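You operate a simulated robot arm through the tools that you are given. There is no shell and no other tool.

Carry out the task below with a simulated robot arm. There is one attempt and no reset: what you move stays moved.

## Task
Adjust the pump chain till the sag gauge shows 10 mm, and lock it.
Fine: try the padlocked pump first, free the green knob, within 1.5 mm, knob tight, padlock left on.

Only the result counts: the job must be done as asked and must still hold three seconds after the hand-in. Knocking over, shifting, dropping, spilling or breaking anything else fails it.

## Robot
A 6-joint arm with a two-finger gripper, fixed in place. Base frame: the origin is on the floor under the middle of its stand, x ahead of it, y to its left, z up. Lengths are in m, angles in degrees, forces in N, time in s.
It reaches about 1.572 m from its shoulder. Its first joint turns from -166.0 to 166.0 degrees. Payload 2.45 kg.
The tool frame sits at the grasp point between the pads (the TCP): z along the fingers, y along the line on which they close. The tips reach 0.02 m beyond it. The gripper opens to 0.14 m; its body begins 0.168 m behind the TCP.
Orientation is that of the tool frame in the base frame, as a unit quaternion [w, x, y, z]. With the fingers straight down and closing along the base's y, the tool's x points along the base's -x, its y along +y and its z along -z.

## Interface
- The arm moves only by the tool apply_moves. Its argument "moves" is a list of rows, each an object (a shift or turn left out is 0, a gripper value left out holds the last) with "linear": the shift along the base's x, y, z in m, a list of three; "angular": the turn, a rotation vector about the base's x, y, z in degrees, a list of three; "grip": the opening, from 0 (shut) to 1 (fully open). In form: [{"linear": [x, y, z], "angular": [ax, ay, az], "grip": grip}, ...]. A call has 1 to 20 rows; each row is the pose to reach, as a shift and turn from the pose commanded when the call began. A row lasts 0.2 s, in which the tool goes at most 0.05 m and 8.6 degrees; a call with a longer step from one row to the next is refused whole, and so is a gripper value outside its range. Where a pose cannot be reached the arm comes as near as it can. A force on the tool above 40 N (or 10 N above the force at the start of the call, whichever is more), or a blocked arm, ends the call early, and 0.2 s more pass. The fingers move at their own pace (about 0.045 m/s each) and stop on an object; they squeeze with about 36 N. The grip force told is the motor's: it shows also when the fingers shut on nothing. Time passes only in rows, and 0.2 s behind the last, so rows that repeat a pose let the fingers close. It gives the time, the measured TCP pose, the force on the tool (base axes), the opening and the grip force at its end, in the units of the frame above (readings bear some noise), with the torque about the TCP (base axes, N m) and any sound that the robot's microphone picked up, and new pictures: "views" is both (left out), scene, wrist or none.
- Cameras (640 x 400 px; columns grow to the right, rows downward): "scene" is fixed at [0.0483, -0.6495, 1.1998]; the picture's right is [0.56, -0.83, 0.00], its down [-0.22, -0.15, -0.96] and it looks along [0.80, 0.54, -0.26] (base axes); focal length 354 px, centre (320, 200). "wrist" rides on the gripper at [0.078, 0.011, -0.209] in the tool frame; the picture's right is [-0.14, 0.99, 0.00], its down [-0.92, -0.13, -0.37] and it looks along [-0.36, -0.05, 0.93] (tool axes); focal length 280 px, centre (320, 200). There is no depth. A picture from a camera that has moved, and an enlarged one, comes with that camera's place and axes in the base frame and with its lens.
- zoom(camera, box): a new picture of the part [left, top, right, bottom] of that camera's present view, enlarged. It takes no simulated time.
- hand_in(): hands the job in; it is judged then, once.

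Places have to be worked out from the pictures, the camera data and where the tool is seen. Open the gripper and draw the arm clear of the work before you hand the job in, unless the task says otherwise.

The tools are called after "Call:" by a JSON object that holds its "name" and its "arguments". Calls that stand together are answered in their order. apply_moves: Moves the arm, as the interface text tells. Its arguments: {"type":"object","properties":{"moves":{"type":"array"},"views":{"type":"string","enum":["both","scene","wrist","none"]}},"required":["moves"]} The other tools are called the same way: zoom (camera, box) takes an enlarged picture of a part of a camera's view; hand_in () hands the job in.

At the start:

```text
t: 0.0
tcp_pos: [0.6701, 0.2132, 1.2747]
tcp_rot: [0.001, -0.001, 1.0, 0.001]
force: [-0.6, 0.3, 0.8]
moment: [0.01, -0.02, 0.0]
finger_gap: 0.1399
grasp_force: 0.0
```

scene: 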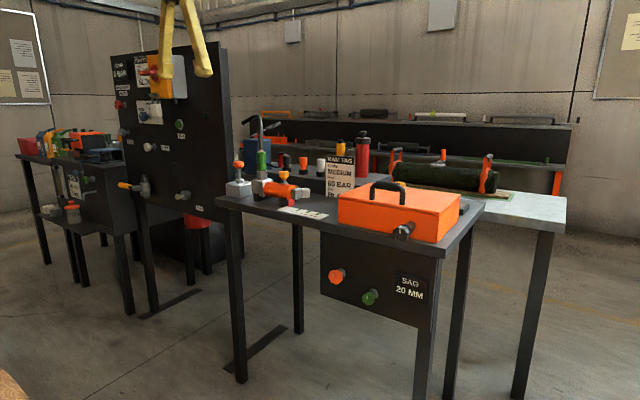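
wrist: 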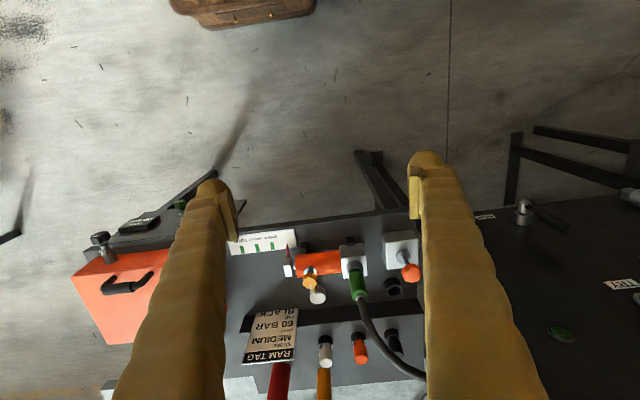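

I'll look closely at the scene first: the sag gauge panel, the padlocked pump, and the knobs.

Call:
{"name": "zoom", "arguments": {"camera": "scene", "box": [300, 170, 500, 320]}}

Call:
{"name": "zoom", "arguments": {"camera": "scene", "box": [220, 110, 380, 230]}}

Call:
{"name": "zoom", "arguments": {"camera": "scene", "box": [100, 40, 240, 220]}}

Call:
{"name": "zoom", "arguments": {"camera": "scene", "box": [0, 110, 150, 240]}}

Call:
{"name": "zoom", "arguments": {"camera": "wrist", "box": [60, 180, 260, 380]}}

```text
2.67 times, centred on (400, 245) of scene
camera zoom: at [0.0483, -0.6495, 1.1998], right [0.56, -0.83, 0.0], down [-0.22, -0.15, -0.96], along [0.8, 0.54, -0.26], focal length 944 px, centre (107, 80)
```

zoom: 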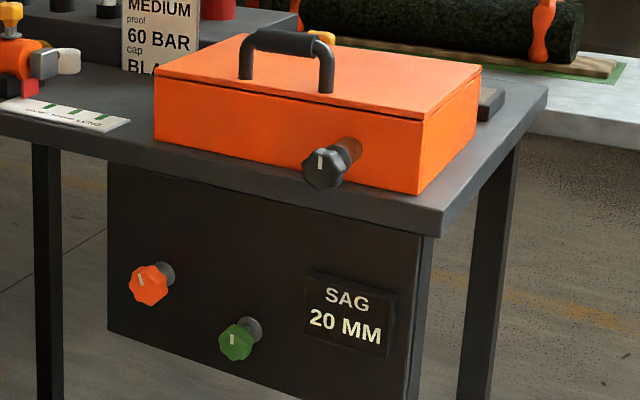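

```text
3.33 times, centred on (300, 170) of scene
camera zoom: at [0.0483, -0.6495, 1.1998], right [0.56, -0.83, 0.0], down [-0.22, -0.15, -0.96], along [0.8, 0.54, -0.26], focal length 1179 px, centre (387, 300)
```

zoom: 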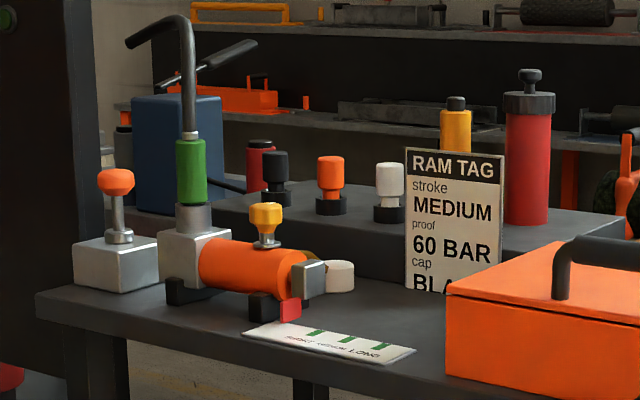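

```text
2.22 times, centred on (170, 130) of scene
camera zoom: at [0.0483, -0.6495, 1.1998], right [0.56, -0.83, 0.0], down [-0.22, -0.15, -0.96], along [0.8, 0.54, -0.26], focal length 786 px, centre (653, 356)
```

zoom: 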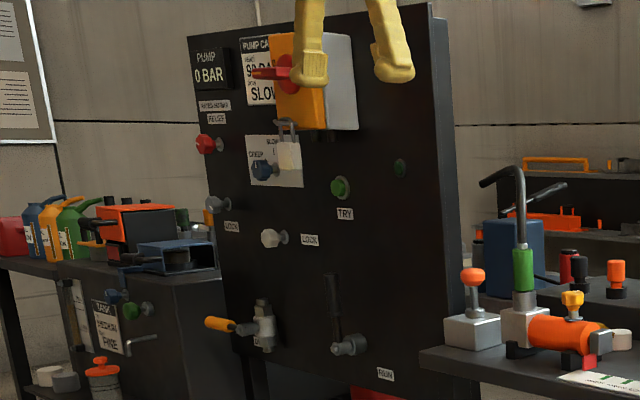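

```text
3.08 times, centred on (75, 175) of scene
camera zoom: at [0.0483, -0.6495, 1.1998], right [0.56, -0.83, 0.0], down [-0.22, -0.15, -0.96], along [0.8, 0.54, -0.26], focal length 1089 px, centre (1074, 277)
```

zoom: 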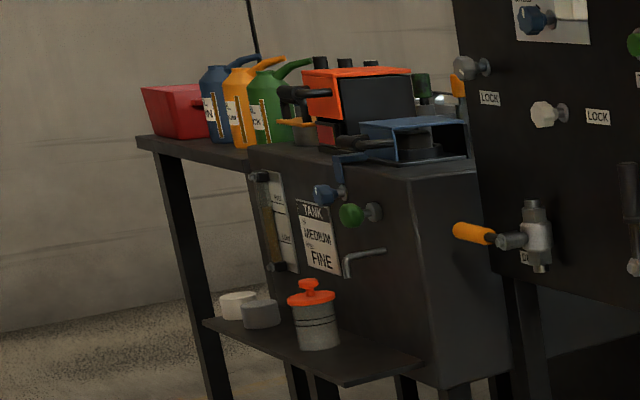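

```text
2.00 times, centred on (160, 280) of wrist
camera zoom: at [0.5907, 0.2239, 1.4825], right [0.14, 0.99, 0.0], down [0.92, -0.13, 0.37], along [0.36, -0.05, -0.93], focal length 561 px, centre (640, 40)
```

zoom: 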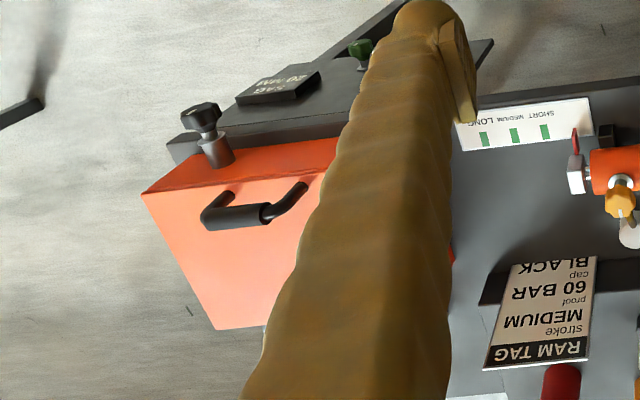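

Zooming further on the pump board and the labels to read them.

Call:
{"name": "zoom", "arguments": {"camera": "scene", "box": [105, 50, 185, 110]}}

Call:
{"name": "zoom", "arguments": {"camera": "scene", "box": [105, 95, 205, 165]}}

Call:
{"name": "zoom", "arguments": {"camera": "scene", "box": [105, 150, 225, 230]}}

Call:
{"name": "zoom", "arguments": {"camera": "scene", "box": [315, 260, 435, 320]}}

Call:
{"name": "zoom", "arguments": {"camera": "scene", "box": [380, 210, 440, 250]}}

Call:
{"name": "zoom", "arguments": {"camera": "wrist", "box": [440, 180, 640, 380]}}

```text
6.67 times, centred on (145, 80) of scene
camera zoom: at [0.0483, -0.6495, 1.1998], right [0.56, -0.83, 0.0], down [-0.22, -0.15, -0.96], along [0.8, 0.54, -0.26], focal length 2359 px, centre (1487, 1000)
```

zoom: 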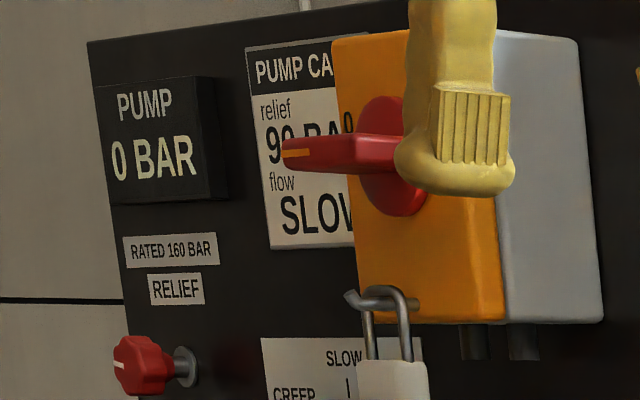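

```text
5.71 times, centred on (155, 130) of scene
camera zoom: at [0.0483, -0.6495, 1.1998], right [0.56, -0.83, 0.0], down [-0.22, -0.15, -0.96], along [0.8, 0.54, -0.26], focal length 2022 px, centre (1263, 600)
```

zoom: 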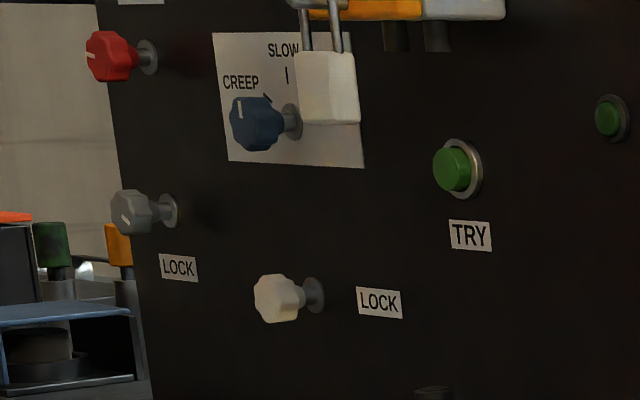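

```text
5.00 times, centred on (165, 190) of scene
camera zoom: at [0.0483, -0.6495, 1.1998], right [0.56, -0.83, 0.0], down [-0.22, -0.15, -0.96], along [0.8, 0.54, -0.26], focal length 1769 px, centre (1095, 250)
```

zoom: 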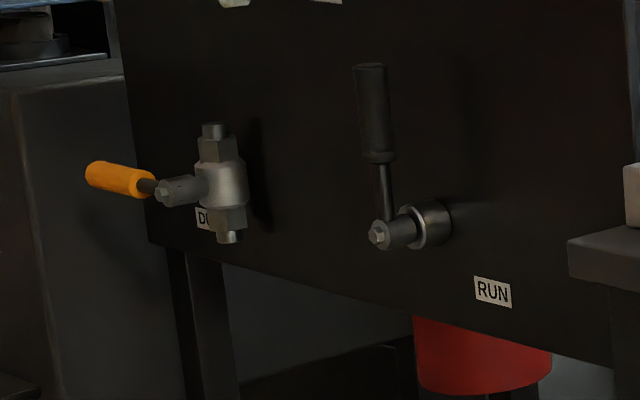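

```text
5.33 times, centred on (375, 290) of scene
camera zoom: at [0.0483, -0.6495, 1.1998], right [0.56, -0.83, 0.0], down [-0.22, -0.15, -0.96], along [0.8, 0.54, -0.26], focal length 1887 px, centre (27, -280)
```

zoom: 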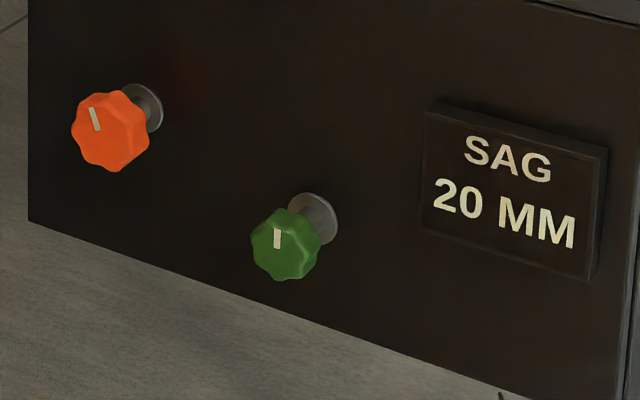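

```text
10.00 times, centred on (410, 230) of scene
camera zoom: at [0.0483, -0.6495, 1.1998], right [0.56, -0.83, 0.0], down [-0.22, -0.15, -0.96], along [0.8, 0.54, -0.26], focal length 3538 px, centre (-580, -100)
```

zoom: 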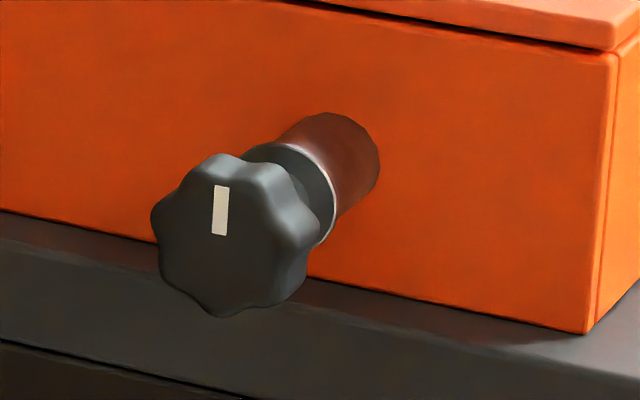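

```text
2.00 times, centred on (540, 280) of wrist
camera zoom: at [0.5907, 0.2239, 1.4825], right [0.14, 0.99, 0.0], down [0.92, -0.13, 0.37], along [0.36, -0.05, -0.93], focal length 561 px, centre (-120, 40)
```

zoom: 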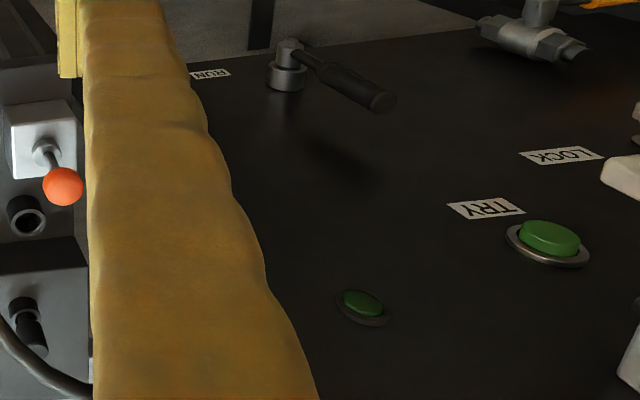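

The big green TRY button on the pump board works out to about [0.984, 0.711, 1.119], and the board faces -x. I'll turn the tool to point along +x with the fingers shut, stop in front of the board, and check with the wrist camera.

Call:
{"name": "apply_moves", "arguments": {"moves": [{"linear": [0, 0.033, -0.012], "angular": [0, -7.5, 0], "grip": 0}, {"linear": [0, 0.066, -0.024], "angular": [0, -15, 0], "grip": 0}, {"linear": [0, 0.1, -0.036], "angular": [0, -22.5, 0], "grip": 0}, {"linear": [0, 0.133, -0.048], "angular": [0, -30, 0], "grip": 0}, {"linear": [0, 0.166, -0.06], "angular": [0, -37.5, 0], "grip": 0}, {"linear": [0, 0.2, -0.072], "angular": [0, -45, 0], "grip": 0}, {"linear": [0, 0.233, -0.084], "angular": [0, -52.5, 0], "grip": 0}, {"linear": [0, 0.266, -0.096], "angular": [0, -60, 0], "grip": 0}, {"linear": [0, 0.3, -0.108], "angular": [0, -67.5, 0], "grip": 0}, {"linear": [0, 0.333, -0.12], "angular": [0, -75, 0], "grip": 0}, {"linear": [0, 0.366, -0.135], "angular": [0, -82.5, 0], "grip": 0}, {"linear": [0, 0.4, -0.15], "angular": [0, -90, 0], "grip": 0}], "views": "both"}}

```text
t: 2.6
tcp_pos: [0.6676, 0.6118, 1.1262]
tcp_rot: [0.707, 0.0, 0.707, 0.0]
force: [0.6, 0.6, 0.1]
moment: [0.03, 0.08, 0.01]
finger_gap: 0.0
grasp_force: 29.9
camera wrist: at [0.4577, 0.6229, 1.0462], right [0.0, 0.99, 0.14], down [-0.37, -0.13, 0.92], along [0.93, -0.05, 0.37], focal length 280 px, centre (320, 200)
```

scene: 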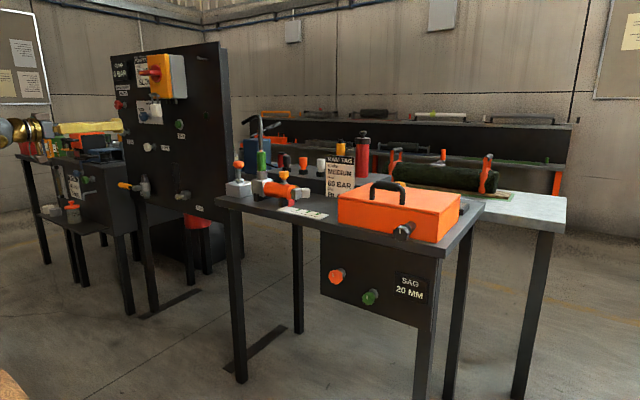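
wrist: 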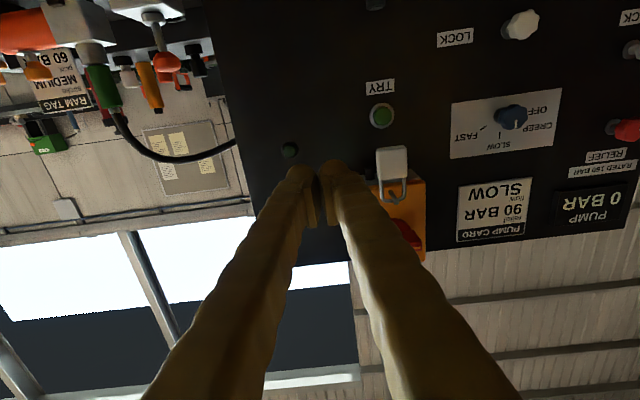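

The tool now points along +x and the TRY button is in the wrist view near (382,115). I'll zoom in to refine its place.

Call:
{"name": "zoom", "arguments": {"camera": "wrist", "box": [340, 70, 440, 170]}}

Call:
{"name": "zoom", "arguments": {"camera": "scene", "box": [130, 50, 230, 150]}}

Call:
{"name": "zoom", "arguments": {"camera": "wrist", "box": [200, 0, 640, 260]}}

```text
4.00 times, centred on (390, 120) of wrist
camera zoom: at [0.4577, 0.6229, 1.0462], right [0.0, 0.99, 0.14], down [-0.37, -0.13, 0.92], along [0.93, -0.05, 0.37], focal length 1122 px, centre (40, 520)
```

zoom: 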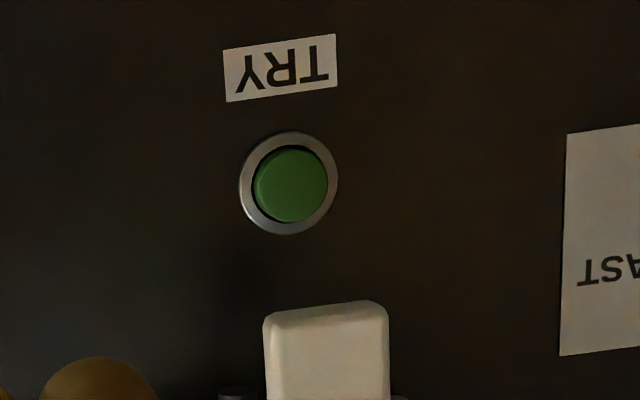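

```text
4.00 times, centred on (180, 100) of scene
camera zoom: at [0.0483, -0.6495, 1.1998], right [0.56, -0.83, 0.0], down [-0.22, -0.15, -0.96], along [0.8, 0.54, -0.26], focal length 1415 px, centre (880, 600)
```

zoom: 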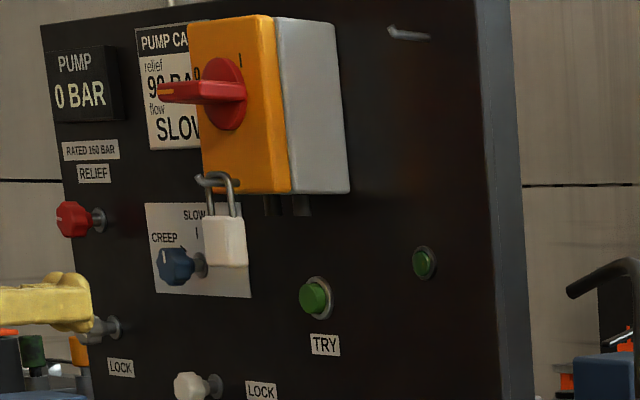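

```text
1.45 times, centred on (420, 130) of wrist
camera zoom: at [0.4577, 0.6229, 1.0462], right [0.0, 0.99, 0.14], down [-0.37, -0.13, 0.92], along [0.93, -0.05, 0.37], focal length 408 px, centre (174, 302)
```

zoom: 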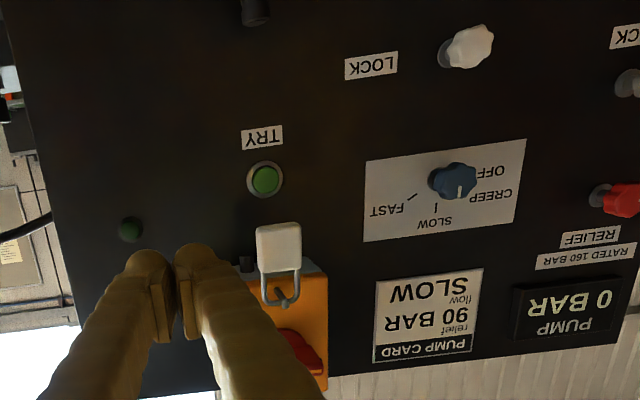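

The TRY cap refines to about [1.00, 0.733, 1.113]. The padlock's bottom is near [0.894, 0.72, 1.15], so I'll tilt the fingers 10° upward, line up with the button from below the padlock, and stop a few cm short.

Call:
{"name": "apply_moves", "arguments": {"moves": [{"linear": [0, 0.03, -0.005], "angular": [0, -3, 0]}, {"linear": [0, 0.06, -0.01], "angular": [0, -6, 0]}, {"linear": [0, 0.09, -0.015], "angular": [0, -9, 0]}, {"linear": [0.02, 0.12, -0.02], "angular": [0, -10, 0]}, {"linear": [0.06, 0.12, -0.02], "angular": [0, -10, 0]}, {"linear": [0.1, 0.12, -0.02], "angular": [0, -10, 0]}, {"linear": [0.14, 0.12, -0.02], "angular": [0, -10, 0]}, {"linear": [0.18, 0.12, -0.02], "angular": [0, -10, 0]}, {"linear": [0.22, 0.12, -0.02], "angular": [0, -10, 0]}, {"linear": [0.25, 0.12, -0.02], "angular": [0, -10, 0]}, {"linear": [0.27, 0.12, -0.02], "angular": [0, -10, 0]}], "views": "both"}}

```text
t: 5.0
tcp_pos: [0.941, 0.731, 1.1038]
tcp_rot: [0.766, 0.0, 0.643, 0.0]
force: [0.5, 0.6, -0.5]
moment: [0.01, -0.01, 0.01]
finger_gap: 0.0
grasp_force: 29.3
camera wrist: at [0.7479, 0.742, 0.991], right [-0.02, 0.99, 0.14], down [-0.52, -0.13, 0.84], along [0.85, -0.05, 0.52], focal length 280 px, centre (320, 200)
```

scene: 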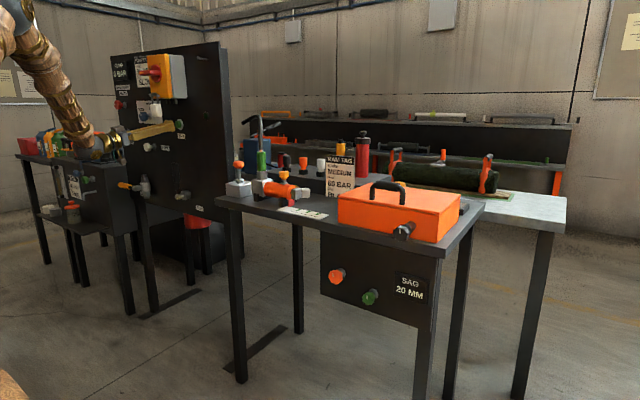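
wrist: 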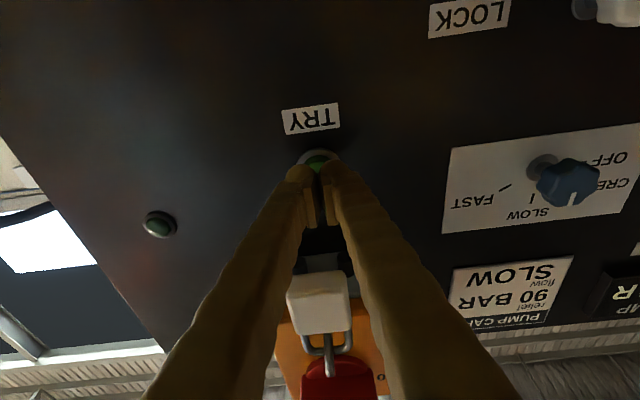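

The fingers are lined up beneath the padlock with the button just ahead. I'll zoom in to check alignment before pressing.

Call:
{"name": "zoom", "arguments": {"camera": "wrist", "box": [270, 90, 370, 240]}}

Call:
{"name": "zoom", "arguments": {"camera": "scene", "box": [130, 80, 210, 160]}}

```text
2.67 times, centred on (320, 165) of wrist
camera zoom: at [0.7479, 0.742, 0.991], right [-0.02, 0.99, 0.14], down [-0.52, -0.13, 0.84], along [0.85, -0.05, 0.52], focal length 748 px, centre (320, 293)
```

zoom: 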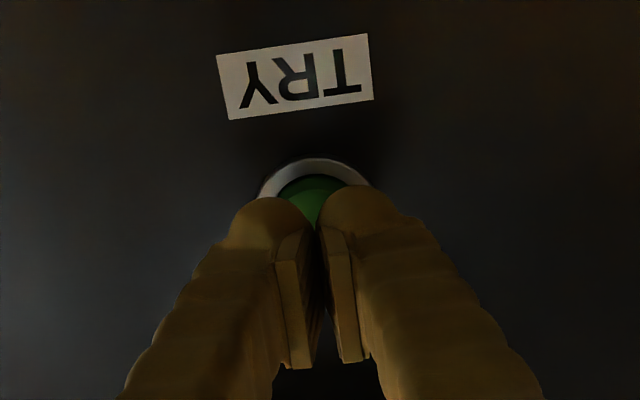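

```text
5.00 times, centred on (170, 120) of scene
camera zoom: at [0.0483, -0.6495, 1.1998], right [0.56, -0.83, 0.0], down [-0.22, -0.15, -0.96], along [0.8, 0.54, -0.26], focal length 1769 px, centre (1070, 600)
```

zoom: 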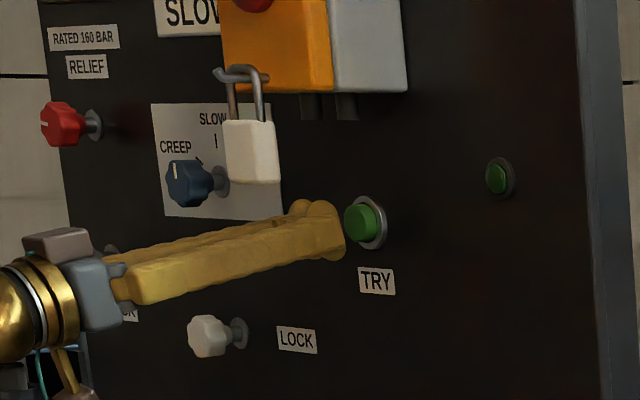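

Fingertips sit squarely in front of the TRY cap with clearance under the padlock. I'll press forward slowly, watching force and sound.

Call:
{"name": "apply_moves", "arguments": {"moves": [{"linear": [0.01, 0, 0]}, {"linear": [0.02, 0, 0]}, {"linear": [0.026, 0, 0]}, {"linear": [0.032, 0, 0]}, {"linear": [0.036, 0, 0]}, {"linear": [0.04, 0, 0]}, {"linear": [0.043, 0, 0]}, {"linear": [0.046, 0, 0]}], "views": "both"}}

```text
t: 6.2
tcp_pos: [0.9719, 0.7342, 1.1062]
tcp_rot: [0.766, -0.001, 0.643, 0.0]
force: [-32.3, -7.5, -0.8]
moment: [-0.01, 0.33, -0.42]
finger_gap: 0.0062
grasp_force: 29.3
heard: click
stopped in row 5: the force on the tool passed its limit at 44 N (the readings are from after the stop); the commanded pose is now the measured one
camera wrist: at [0.7783, 0.7457, 0.9912], right [-0.03, 0.99, 0.13], down [-0.52, -0.13, 0.84], along [0.85, -0.05, 0.52], focal length 280 px, centre (320, 200)
```

scene: 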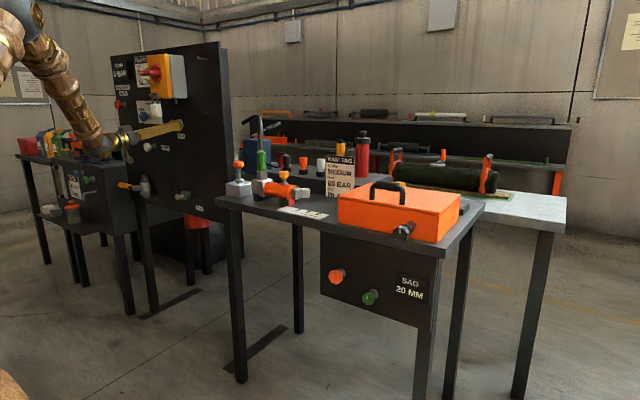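
wrist: 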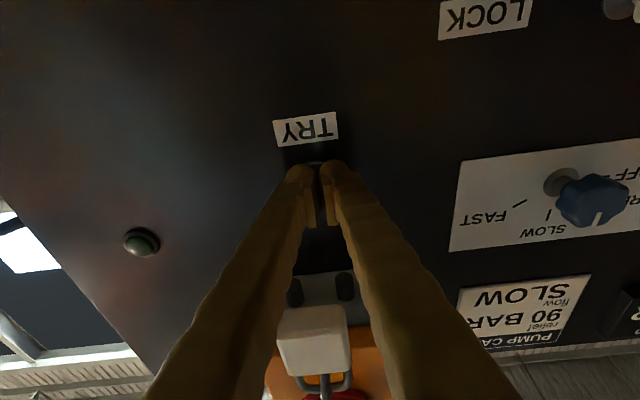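

The button clicked under the press and the lamp stayed dark, so the pump is shown dead. I'll back straight out from under the padlock.

Call:
{"name": "apply_moves", "arguments": {"moves": [{"linear": [-0.01, 0, 0]}, {"linear": [-0.04, 0, 0]}, {"linear": [-0.08, 0, 0]}, {"linear": [-0.12, 0, 0]}, {"linear": [-0.16, 0, 0]}, {"linear": [-0.2, 0, 0]}, {"linear": [-0.24, 0, 0]}, {"linear": [-0.28, 0, 0]}, {"linear": [-0.31, 0, 0]}], "views": "both"}}

```text
t: 8.2
tcp_pos: [0.6613, 0.7356, 1.103]
tcp_rot: [0.766, 0.0, 0.642, -0.001]
force: [-0.7, 1.0, -0.2]
moment: [-0.03, 0.05, -0.03]
finger_gap: 0.0
grasp_force: 29.3
camera wrist: at [0.4683, 0.7458, 0.9891], right [-0.02, 0.99, 0.13], down [-0.52, -0.13, 0.84], along [0.85, -0.05, 0.52], focal length 280 px, centre (320, 200)
```

scene: 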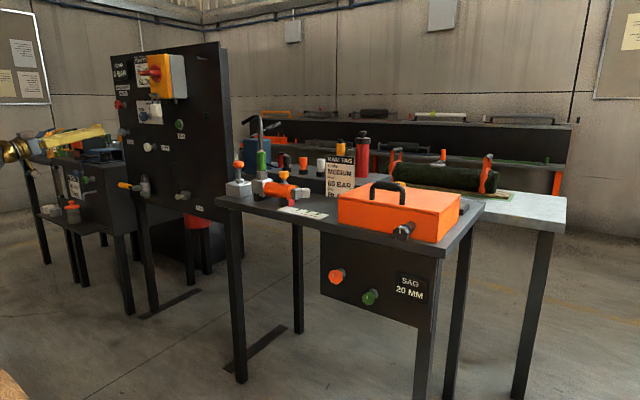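
wrist: 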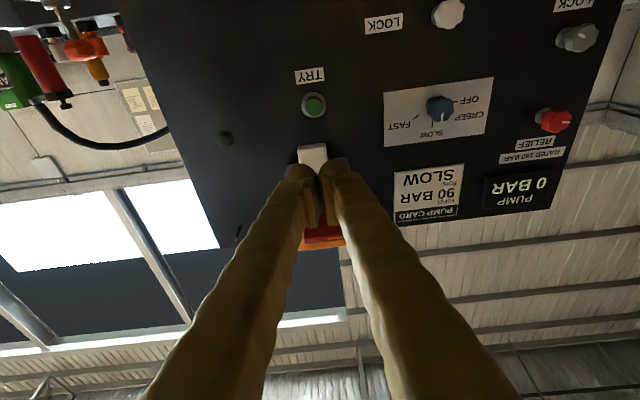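

The pump still reads 0 BAR with the padlock on. Now I'll swing over in front of the sag panel, staying well clear of the bench, levelling the tool and opening the fingers.

Call:
{"name": "apply_moves", "arguments": {"moves": [{"linear": [-0.01, -0.042, -0.011], "angular": [0, 1, 0], "grip": 0.5}, {"linear": [-0.02, -0.083, -0.022], "angular": [0, 2, 0]}, {"linear": [-0.03, -0.125, -0.033], "angular": [0, 3, 0]}, {"linear": [-0.04, -0.167, -0.044], "angular": [0, 4, 0]}, {"linear": [-0.05, -0.208, -0.056], "angular": [0, 5, 0]}, {"linear": [-0.06, -0.25, -0.067], "angular": [0, 6, 0]}, {"linear": [-0.06, -0.292, -0.078], "angular": [0, 7, 0]}, {"linear": [-0.06, -0.333, -0.089], "angular": [0, 8, 0]}, {"linear": [-0.06, -0.375, -0.1], "angular": [0, 9, 0]}, {"linear": [-0.06, -0.417, -0.111], "angular": [0, 10, 0]}, {"linear": [-0.06, -0.458, -0.122], "angular": [0, 10, 0]}, {"linear": [-0.06, -0.5, -0.133], "angular": [0, 10, 0]}, {"linear": [-0.06, -0.542, -0.144], "angular": [0, 10, 0]}, {"linear": [-0.06, -0.583, -0.156], "angular": [0, 10, 0]}, {"linear": [-0.06, -0.625, -0.167], "angular": [0, 10, 0]}, {"linear": [-0.06, -0.667, -0.178], "angular": [0, 10, 0]}, {"linear": [-0.06, -0.708, -0.189], "angular": [0, 10, 0]}, {"linear": [-0.06, -0.75, -0.2], "angular": [0, 10, 0]}], "views": "both"}}

```text
t: 12.0
tcp_pos: [0.7908, 0.0986, 1.0218]
tcp_rot: [0.699, -0.017, 0.714, -0.042]
force: [-0.7, -0.6, 0.3]
moment: [0.0, -0.05, 0.02]
finger_gap: 0.07
grasp_force: 0.0
out of reach, approached as far as the arm can: row 9, 10, 11, 12, 13, 14, 15, 16, 17, 18
camera wrist: at [0.5797, 0.1103, 0.9457], right [0.04, 1.0, 0.05], down [-0.35, -0.04, 0.94], along [0.94, -0.05, 0.35], focal length 280 px, centre (320, 200)
```

scene: 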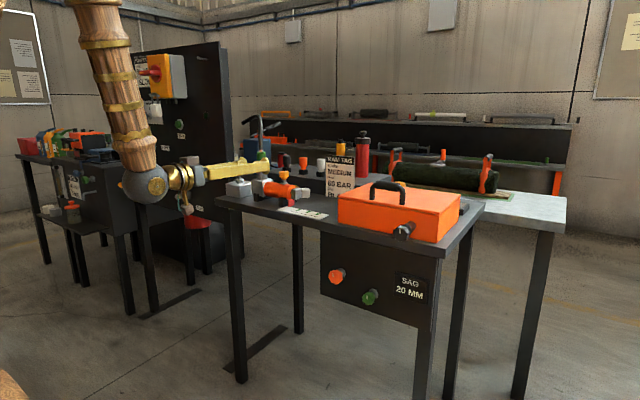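
wrist: 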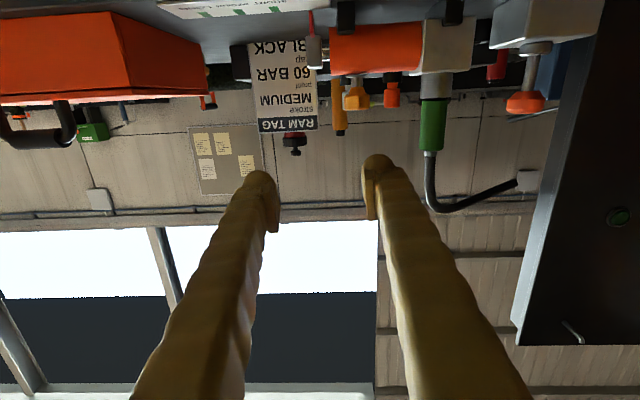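

The arm could not fold in as close as x≈0.60, so the tool stopped at [0.79, 0.10, 1.02]. A null row will show me where it settles before I pick a reachable route.

Call:
{"name": "apply_moves", "arguments": {"moves": [{"linear": [0, 0, 0]}], "views": "none"}}

```text
t: 12.4
tcp_pos: [0.7896, 0.0984, 1.0206]
tcp_rot: [0.699, -0.016, 0.714, -0.043]
force: [-0.3, -0.2, 0.6]
moment: [-0.01, 0.01, -0.02]
finger_gap: 0.0699
grasp_force: 0.0
```

The commanded pose has reset to where it stands. I'll straighten the tool and go down first at the same y, where nothing is in front, then move sideways next.

Call:
{"name": "apply_moves", "arguments": {"moves": [{"linear": [-0.003, 0, -0.04], "angular": [0.7, -0.2, 0.3]}, {"linear": [-0.006, 0, -0.08], "angular": [1.4, -0.4, 0.6]}, {"linear": [-0.009, 0, -0.12], "angular": [2.1, -0.5, 1.0]}, {"linear": [-0.012, 0, -0.16], "angular": [2.8, -0.7, 1.3]}, {"linear": [-0.015, 0, -0.2], "angular": [3.5, -0.9, 1.6]}, {"linear": [-0.018, 0, -0.24], "angular": [4.2, -1.1, 2.0]}, {"linear": [-0.02, 0, -0.28], "angular": [4.76, -1.15, 2.2]}], "views": "both"}}

```text
t: 14.0
tcp_pos: [0.8271, 0.1142, 0.7617]
tcp_rot: [0.694, -0.061, 0.713, -0.08]
force: [0.1, 0.2, -0.7]
moment: [0.01, 0.06, 0.02]
finger_gap: 0.0702
grasp_force: 0.1
out of reach, approached as far as the arm can: row 1, 2, 3, 4, 5, 6, 7
camera wrist: at [0.6155, 0.115, 0.6874], right [0.03, 1.0, -0.06], down [-0.34, 0.07, 0.94], along [0.94, 0.0, 0.34], focal length 280 px, centre (320, 200)
```

scene: 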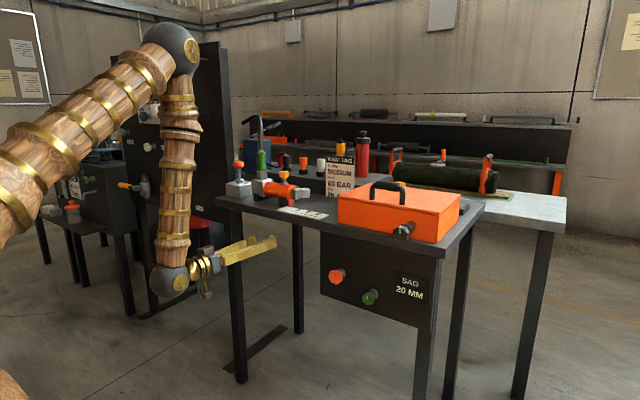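
wrist: 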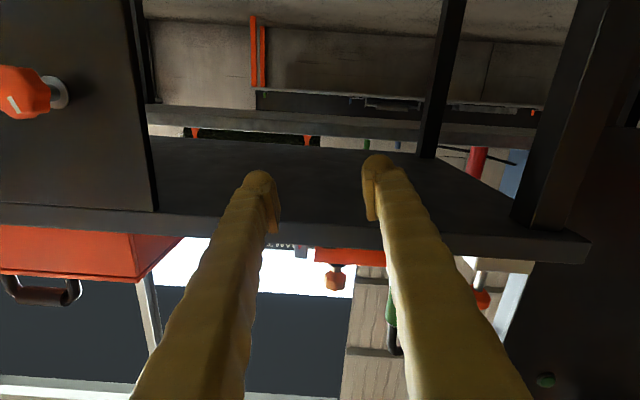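

The tool is at [0.827, 0.114, 0.762] with about 11° of unwanted roll, so some joint is near a limit here. I'll try correcting only the roll in place to learn which direction is restricted.

Call:
{"name": "apply_moves", "arguments": {"moves": [{"linear": [0, 0, 0], "angular": [6, 0, 0]}, {"linear": [0, 0, 0], "angular": [11.4, -1, 1.5]}], "views": "none"}}

```text
t: 14.6
tcp_pos: [0.8275, 0.1137, 0.7609]
tcp_rot: [0.693, -0.061, 0.714, -0.079]
force: [-0.9, -0.4, -0.1]
moment: [-0.02, -0.01, -0.01]
finger_gap: 0.0697
grasp_force: 0.0
out of reach, approached as far as the arm can: row 1, 2
```

Roll correction in place is refused. Testing a small backward shift alone, with the current orientation.

Call:
{"name": "apply_moves", "arguments": {"moves": [{"linear": [-0.03, 0, 0]}], "views": "none"}}

Call:
{"name": "apply_moves", "arguments": {"moves": [{"linear": [0, 0, 0], "angular": [-8, 0, 0]}], "views": "none"}}

```text
t: 15.0
tcp_pos: [0.8027, 0.1099, 0.7637]
tcp_rot: [0.692, -0.068, 0.714, -0.082]
force: [-0.1, -0.6, 0.8]
moment: [0.01, -0.03, 0.01]
finger_gap: 0.07
grasp_force: 0.1
out of reach, approached as far as the arm can: row 1
```

```text
t: 15.4
tcp_pos: [0.8026, 0.1091, 0.7631]
tcp_rot: [0.687, -0.109, 0.706, -0.129]
force: [0.5, 0.2, -0.4]
moment: [-0.01, 0.02, -0.01]
finger_gap: 0.07
grasp_force: 0.0
```

Rolling the other way is reachable, so the last joint is at its end on the + side. I'll roll the tool about 160° the negative way in open space, which puts the camera on top and gives full wrist travel for turning the knobs.

Call:
{"name": "apply_moves", "arguments": {"moves": [{"angular": [-8, 0, 0]}, {"angular": [-16, 0, 0]}, {"angular": [-24, 0, 0]}, {"angular": [-32, 0, 0]}, {"angular": [-40, 0, 0]}, {"angular": [-48, 0, 0]}, {"angular": [-56, 0, 0]}, {"angular": [-64, 0, 0]}, {"angular": [-72, 0, 0]}, {"angular": [-80, 0, 0]}], "views": "both"}}

```text
t: 17.6
tcp_pos: [0.8013, 0.1081, 0.7625]
tcp_rot: [-0.456, 0.526, -0.458, 0.553]
force: [-0.5, -0.2, -0.1]
moment: [0.04, -0.01, 0.02]
finger_gap: 0.07
grasp_force: 0.1
camera wrist: at [0.589, 0.0354, 0.7581], right [0.03, -0.03, -1.0], down [-0.34, 0.94, -0.04], along [0.94, 0.34, 0.02], focal length 280 px, centre (320, 200)
```

scene: 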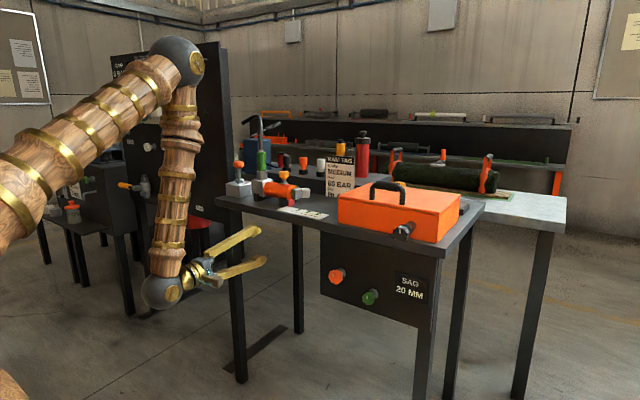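
wrist: 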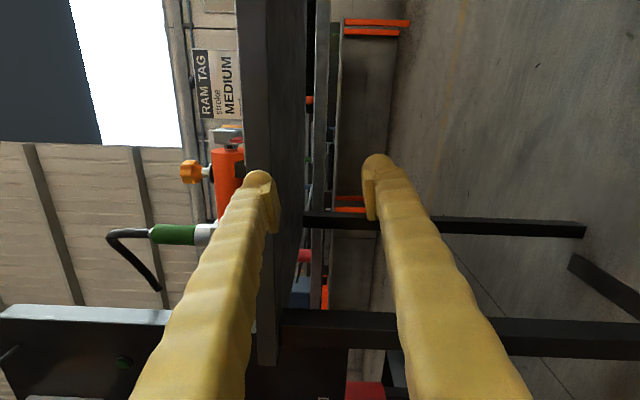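

That rolled freely. Continuing the roll another 80° to bring the camera on top, also drawing back a little in x.

Call:
{"name": "apply_moves", "arguments": {"moves": [{"linear": [-0.003, 0, 0], "angular": [-8, 0, 0]}, {"linear": [-0.006, 0, 0], "angular": [-16, 0, 0]}, {"linear": [-0.009, 0, 0], "angular": [-24, 0, 0]}, {"linear": [-0.012, 0, 0], "angular": [-32, 0, 0]}, {"linear": [-0.015, 0, 0], "angular": [-40, 0, 0]}, {"linear": [-0.018, 0, 0], "angular": [-48, 0, 0]}, {"linear": [-0.021, 0, 0], "angular": [-56, 0, 0]}, {"linear": [-0.024, 0, 0], "angular": [-64, 0, 0]}, {"linear": [-0.027, 0, 0], "angular": [-72, 0, 0]}, {"linear": [-0.03, 0, 0], "angular": [-80.6, 0, 0]}], "views": "both"}}

```text
t: 19.8
tcp_pos: [0.766, 0.1198, 0.762]
tcp_rot: [-0.002, 0.695, 0.004, 0.719]
force: [0.0, -0.2, 0.1]
moment: [0.01, 0.0, -0.02]
finger_gap: 0.07
grasp_force: 0.1
out of reach, approached as far as the arm can: row 7, 8, 9, 10
camera wrist: at [0.5539, 0.107, 0.8322], right [0.01, -0.99, -0.14], down [-0.34, 0.12, -0.93], along [0.94, 0.06, -0.34], focal length 280 px, centre (320, 200)
```

scene: 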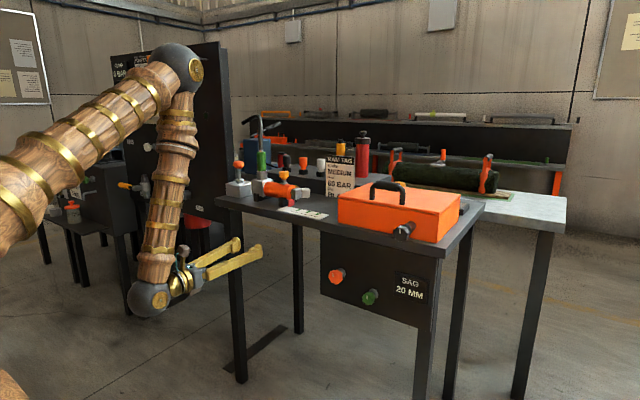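
wrist: 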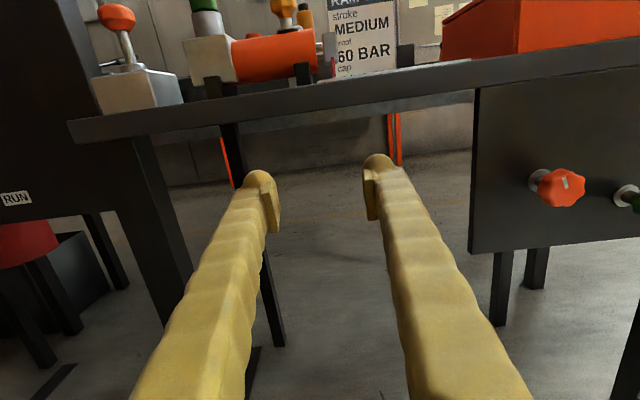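

The camera is now on top, and the orange knob triangulates to about [0.867, -0.153, 0.70]. I'll level the tool and slide sideways at a safe stand-off to a position in front of the green knob.

Call:
{"name": "apply_moves", "arguments": {"moves": [{"linear": [0.01, -0.035, -0.005], "angular": [0, 0.5, 0]}, {"linear": [0.015, -0.075, -0.01], "angular": [0, 1, 0]}, {"linear": [0.015, -0.115, -0.015], "angular": [0, 1.5, 0]}, {"linear": [0.015, -0.155, -0.02], "angular": [0, 2, 0]}, {"linear": [0.01, -0.195, -0.025], "angular": [0, 2, 0]}, {"linear": [0.0, -0.235, -0.03], "angular": [0, 2, 0]}, {"linear": [-0.01, -0.275, -0.04], "angular": [0, 2, 0]}, {"linear": [-0.02, -0.315, -0.05], "angular": [0, 2, 0]}, {"linear": [-0.02, -0.355, -0.06], "angular": [0, 2, 0]}, {"linear": [-0.02, -0.375, -0.065], "angular": [0, 2, 0]}], "views": "both"}}

```text
t: 22.0
tcp_pos: [0.7727, -0.0635, 0.6866]
tcp_rot: [0.082, 0.708, -0.081, 0.696]
force: [0.2, -0.1, 0.8]
moment: [0.03, 0.04, 0.02]
finger_gap: 0.07
grasp_force: 0.0
out of reach, approached as far as the arm can: row 1, 2, 3, 4, 5, 6, 7, 8, 9, 10
camera wrist: at [0.5675, -0.026, 0.7677], right [-0.23, -0.96, -0.13], down [-0.34, 0.21, -0.91], along [0.91, -0.16, -0.38], focal length 280 px, centre (320, 200)
```

scene: 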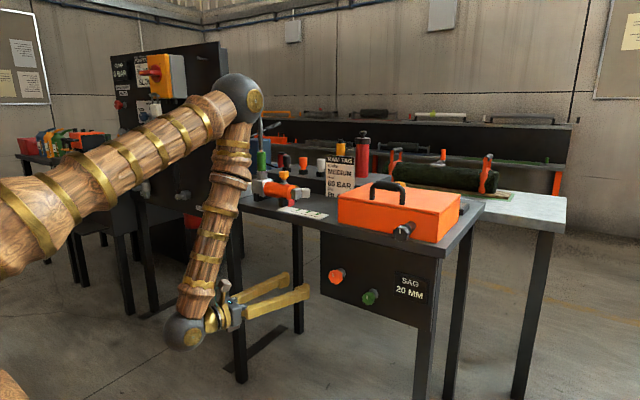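
wrist: 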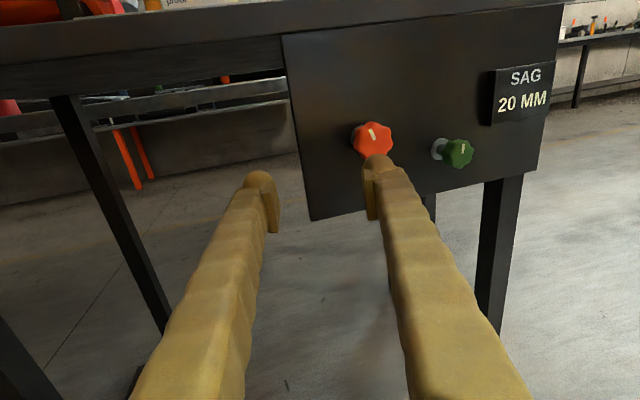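

The forearm-roll joint is near its end because the wrist flipped when I first swung the tool up. I'll unwind it: raise the arm and yaw the tool toward -y in open space, then bring it back to straight down in the starting orientation.

Call:
{"name": "apply_moves", "arguments": {"moves": [{"linear": [0.01, -0.0325, 0.033], "angular": [0, 0, -6.4]}, {"linear": [0.02, -0.064, 0.066], "angular": [0, 0, -12.8]}, {"linear": [0.017, -0.0935, 0.099], "angular": [0, 0, -19.2]}, {"linear": [0.007, -0.1215, 0.132], "angular": [0, 0, -25.6]}, {"linear": [-0.005, -0.1465, 0.165], "angular": [0, 0, -32]}, {"linear": [-0.02, -0.169, 0.198], "angular": [0, 0, -38.4]}, {"linear": [-0.037, -0.1895, 0.231], "angular": [0, 0, -44.8]}, {"linear": [-0.0565, -0.2055, 0.264], "angular": [0, 0, -51.2]}, {"linear": [-0.08, -0.2195, 0.297], "angular": [0, 0, -57.6]}, {"linear": [-0.105, -0.2285, 0.33], "angular": [0, 0, -64]}, {"linear": [-0.135, -0.2355, 0.363], "angular": [0, 0, -70.4]}, {"linear": [-0.167, -0.2375, 0.396], "angular": [0, 0, -77]}], "views": "both"}}

```text
t: 24.6
tcp_pos: [0.5992, -0.2873, 1.0946]
tcp_rot: [-0.498, -0.504, 0.505, -0.494]
force: [0.0, -0.2, 0.0]
moment: [0.02, -0.02, 0.02]
finger_gap: 0.0702
grasp_force: 0.0
camera wrist: at [0.5895, -0.0805, 1.1762], right [-0.99, 0.01, -0.13], down [0.13, 0.38, -0.92], along [0.04, -0.92, -0.38], focal length 280 px, centre (320, 200)
```

scene: 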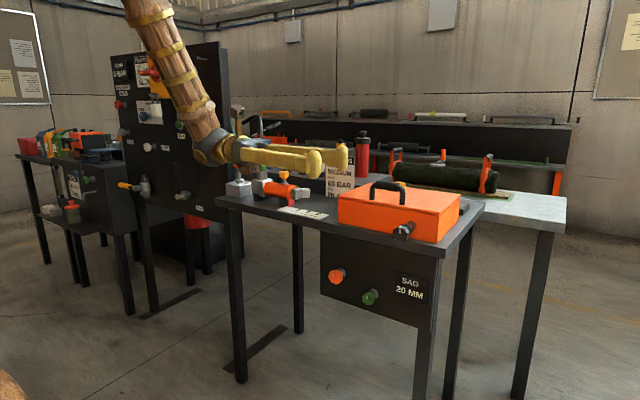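
wrist: 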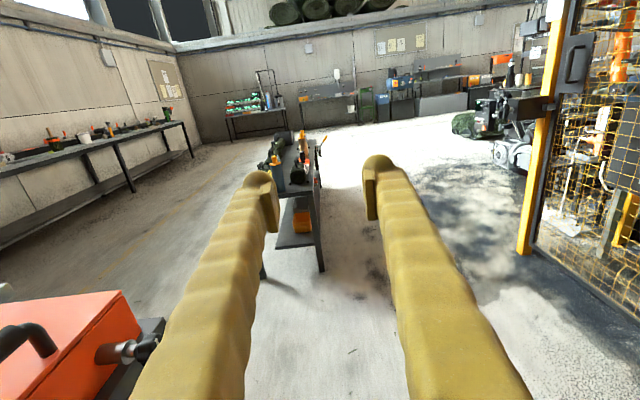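

All rows reached cleanly. Now a 120° turn about the wrist brings the tool back to straight down in the starting orientation, unwinding the forearm roll.

Call:
{"name": "apply_moves", "arguments": {"moves": [{"linear": [-0.0231, 0.0019, -0.0184], "angular": [4.619, -4.619, -4.619]}, {"linear": [-0.0439, 0.0077, -0.0383], "angular": [9.238, -9.238, -9.238]}, {"linear": [-0.0618, 0.0173, -0.0591], "angular": [13.856, -13.856, -13.856]}, {"linear": [-0.0766, 0.0304, -0.0803], "angular": [18.475, -18.475, -18.475]}, {"linear": [-0.0879, 0.0468, -0.1014], "angular": [23.094, -23.094, -23.094]}, {"linear": [-0.0956, 0.0662, -0.1218], "angular": [27.713, -27.713, -27.713]}, {"linear": [-0.0995, 0.0882, -0.141], "angular": [32.332, -32.332, -32.332]}, {"linear": [-0.0995, 0.1123, -0.1584], "angular": [36.95, -36.95, -36.95]}, {"linear": [-0.0956, 0.1382, -0.1738], "angular": [41.569, -41.569, -41.569]}, {"linear": [-0.0879, 0.1653, -0.1865], "angular": [46.188, -46.188, -46.188]}, {"linear": [-0.0766, 0.193, -0.1962], "angular": [50.807, -50.807, -50.807]}, {"linear": [-0.0618, 0.2209, -0.2027], "angular": [55.426, -55.426, -55.426]}, {"linear": [-0.0439, 0.2484, -0.2056], "angular": [60.044, -60.044, -60.044]}, {"linear": [-0.0231, 0.2749, -0.2047], "angular": [64.663, -64.663, -64.663]}, {"linear": [0, 0.3, -0.2], "angular": [69.282, -69.282, -69.282]}], "views": "both"}}

```text
t: 27.8
tcp_pos: [0.601, 0.0126, 0.8936]
tcp_rot: [0.009, -0.001, 1.0, 0.002]
force: [0.0, -0.3, 0.2]
moment: [0.0, 0.04, 0.0]
finger_gap: 0.0701
grasp_force: 0.1
camera wrist: at [0.5182, 0.0222, 1.1003], right [0.14, 0.99, 0.01], down [0.91, -0.13, 0.38], along [0.38, -0.04, -0.92], focal length 280 px, centre (320, 200)
```

scene: 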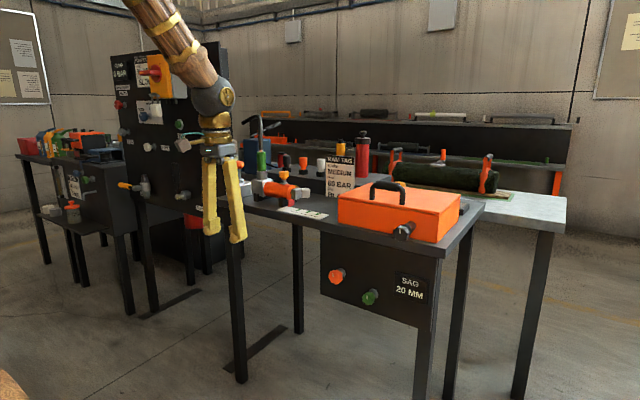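
wrist: 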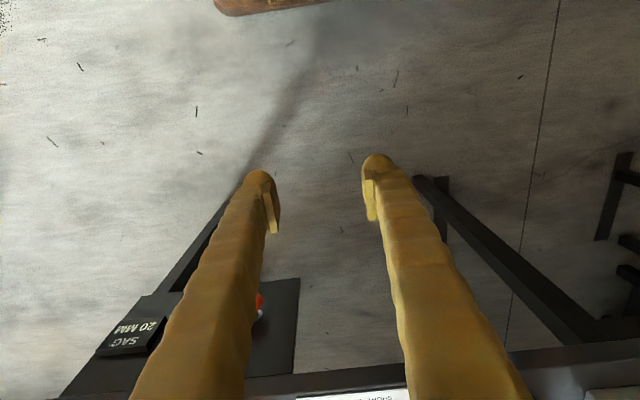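

The wrist is back in its natural configuration. Now I'll pitch the tool up to face +x while keeping it exactly in the arm's own plane (y≈0), so the wrist bends the right way.

Call:
{"name": "apply_moves", "arguments": {"moves": [{"linear": [0.0292, -0.001, 0.0026], "angular": [0, -7.5, 0]}, {"linear": [0.0576, -0.002, 0.0102], "angular": [0, -15, 0]}, {"linear": [0.0848, -0.003, 0.0228], "angular": [0, -22.5, 0]}, {"linear": [0.11, -0.004, 0.0402], "angular": [0, -30, 0]}, {"linear": [0.1326, -0.005, 0.062], "angular": [0, -37.5, 0]}, {"linear": [0.1521, -0.006, 0.0879], "angular": [0, -45, 0]}, {"linear": [0.168, -0.007, 0.1174], "angular": [0, -52.5, 0]}, {"linear": [0.1798, -0.008, 0.15], "angular": [0, -60, 0]}, {"linear": [0.1872, -0.009, 0.1852], "angular": [0, -67.5, 0]}, {"linear": [0.1898, -0.01, 0.2224], "angular": [0, -75, 0]}, {"linear": [0.1874, -0.011, 0.2609], "angular": [0, -82.5, 0]}, {"linear": [0.18, -0.012, 0.3], "angular": [0, -89.5, 0]}], "views": "both"}}

```text
t: 30.4
tcp_pos: [0.7804, 0.0031, 1.1927]
tcp_rot: [0.711, -0.003, 0.703, 0.001]
force: [-0.4, 0.2, -0.3]
moment: [0.02, -0.02, 0.0]
finger_gap: 0.0702
grasp_force: 0.1
camera wrist: at [0.5713, 0.0125, 1.1118], right [-0.01, 0.99, 0.13], down [-0.38, -0.13, 0.92], along [0.93, -0.04, 0.37], focal length 280 px, centre (320, 200)
```

scene: 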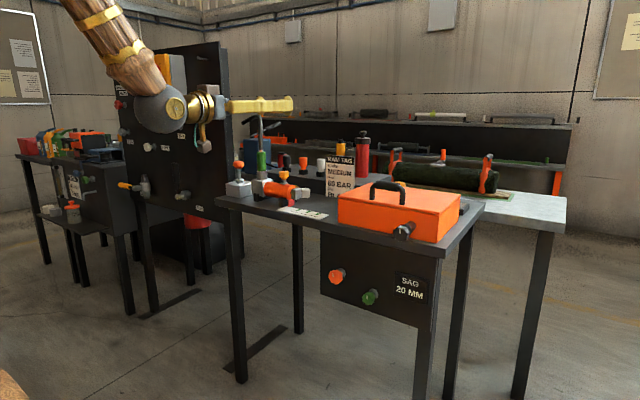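
wrist: 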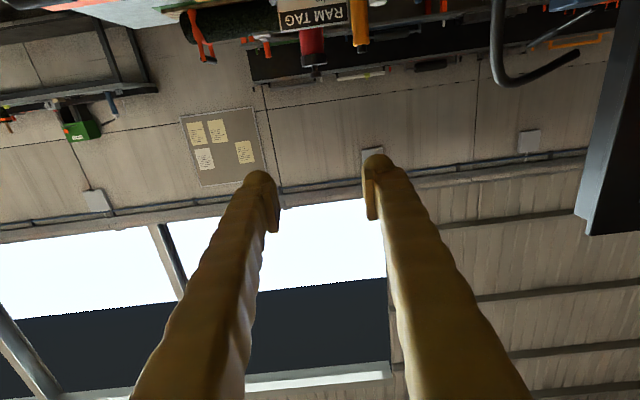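

Reached cleanly with the wrist now on the good side. Next: slide to y≈-0.26 at this height, then descend in front of the sag panel at x≈0.77, clear of the knobs.

Call:
{"name": "apply_moves", "arguments": {"moves": [{"linear": [0, -0.044, 0], "grip": 0.45}, {"linear": [0, -0.088, 0]}, {"linear": [0, -0.132, 0]}, {"linear": [0, -0.176, 0]}, {"linear": [0, -0.22, 0]}, {"linear": [-0.01, -0.262, 0]}, {"linear": [-0.01, -0.262, -0.042]}, {"linear": [-0.01, -0.262, -0.084]}, {"linear": [-0.01, -0.262, -0.126]}, {"linear": [-0.01, -0.262, -0.168]}, {"linear": [-0.01, -0.262, -0.21]}, {"linear": [-0.01, -0.262, -0.252]}, {"linear": [-0.01, -0.262, -0.294]}, {"linear": [-0.01, -0.262, -0.336]}, {"linear": [-0.01, -0.262, -0.378]}, {"linear": [-0.01, -0.262, -0.42]}, {"linear": [-0.01, -0.262, -0.462]}, {"linear": [-0.01, -0.262, -0.502]}], "views": "both"}}

```text
t: 34.2
tcp_pos: [0.7707, -0.2619, 0.6901]
tcp_rot: [0.71, -0.003, 0.704, 0.001]
force: [0.3, 0.8, -0.1]
moment: [0.0, -0.02, 0.03]
finger_gap: 0.0631
grasp_force: 0.0
camera wrist: at [0.5608, -0.2526, 0.6101], right [-0.01, 0.99, 0.13], down [-0.38, -0.13, 0.92], along [0.93, -0.04, 0.37], focal length 280 px, centre (320, 200)
```

scene: 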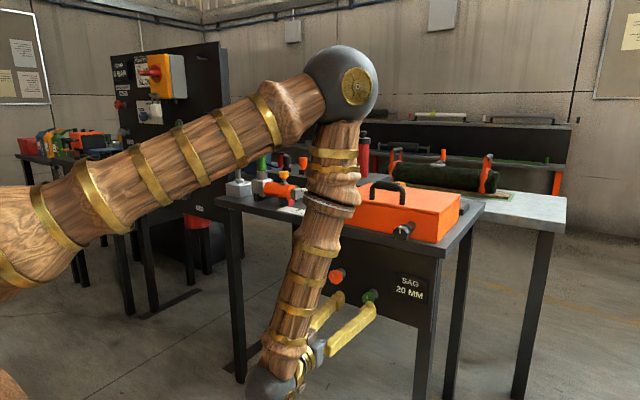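
wrist: 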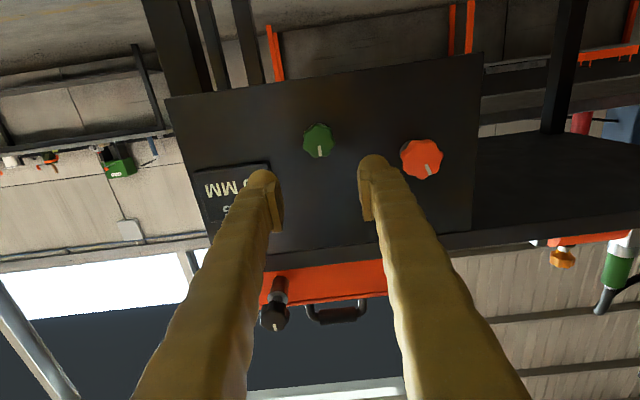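

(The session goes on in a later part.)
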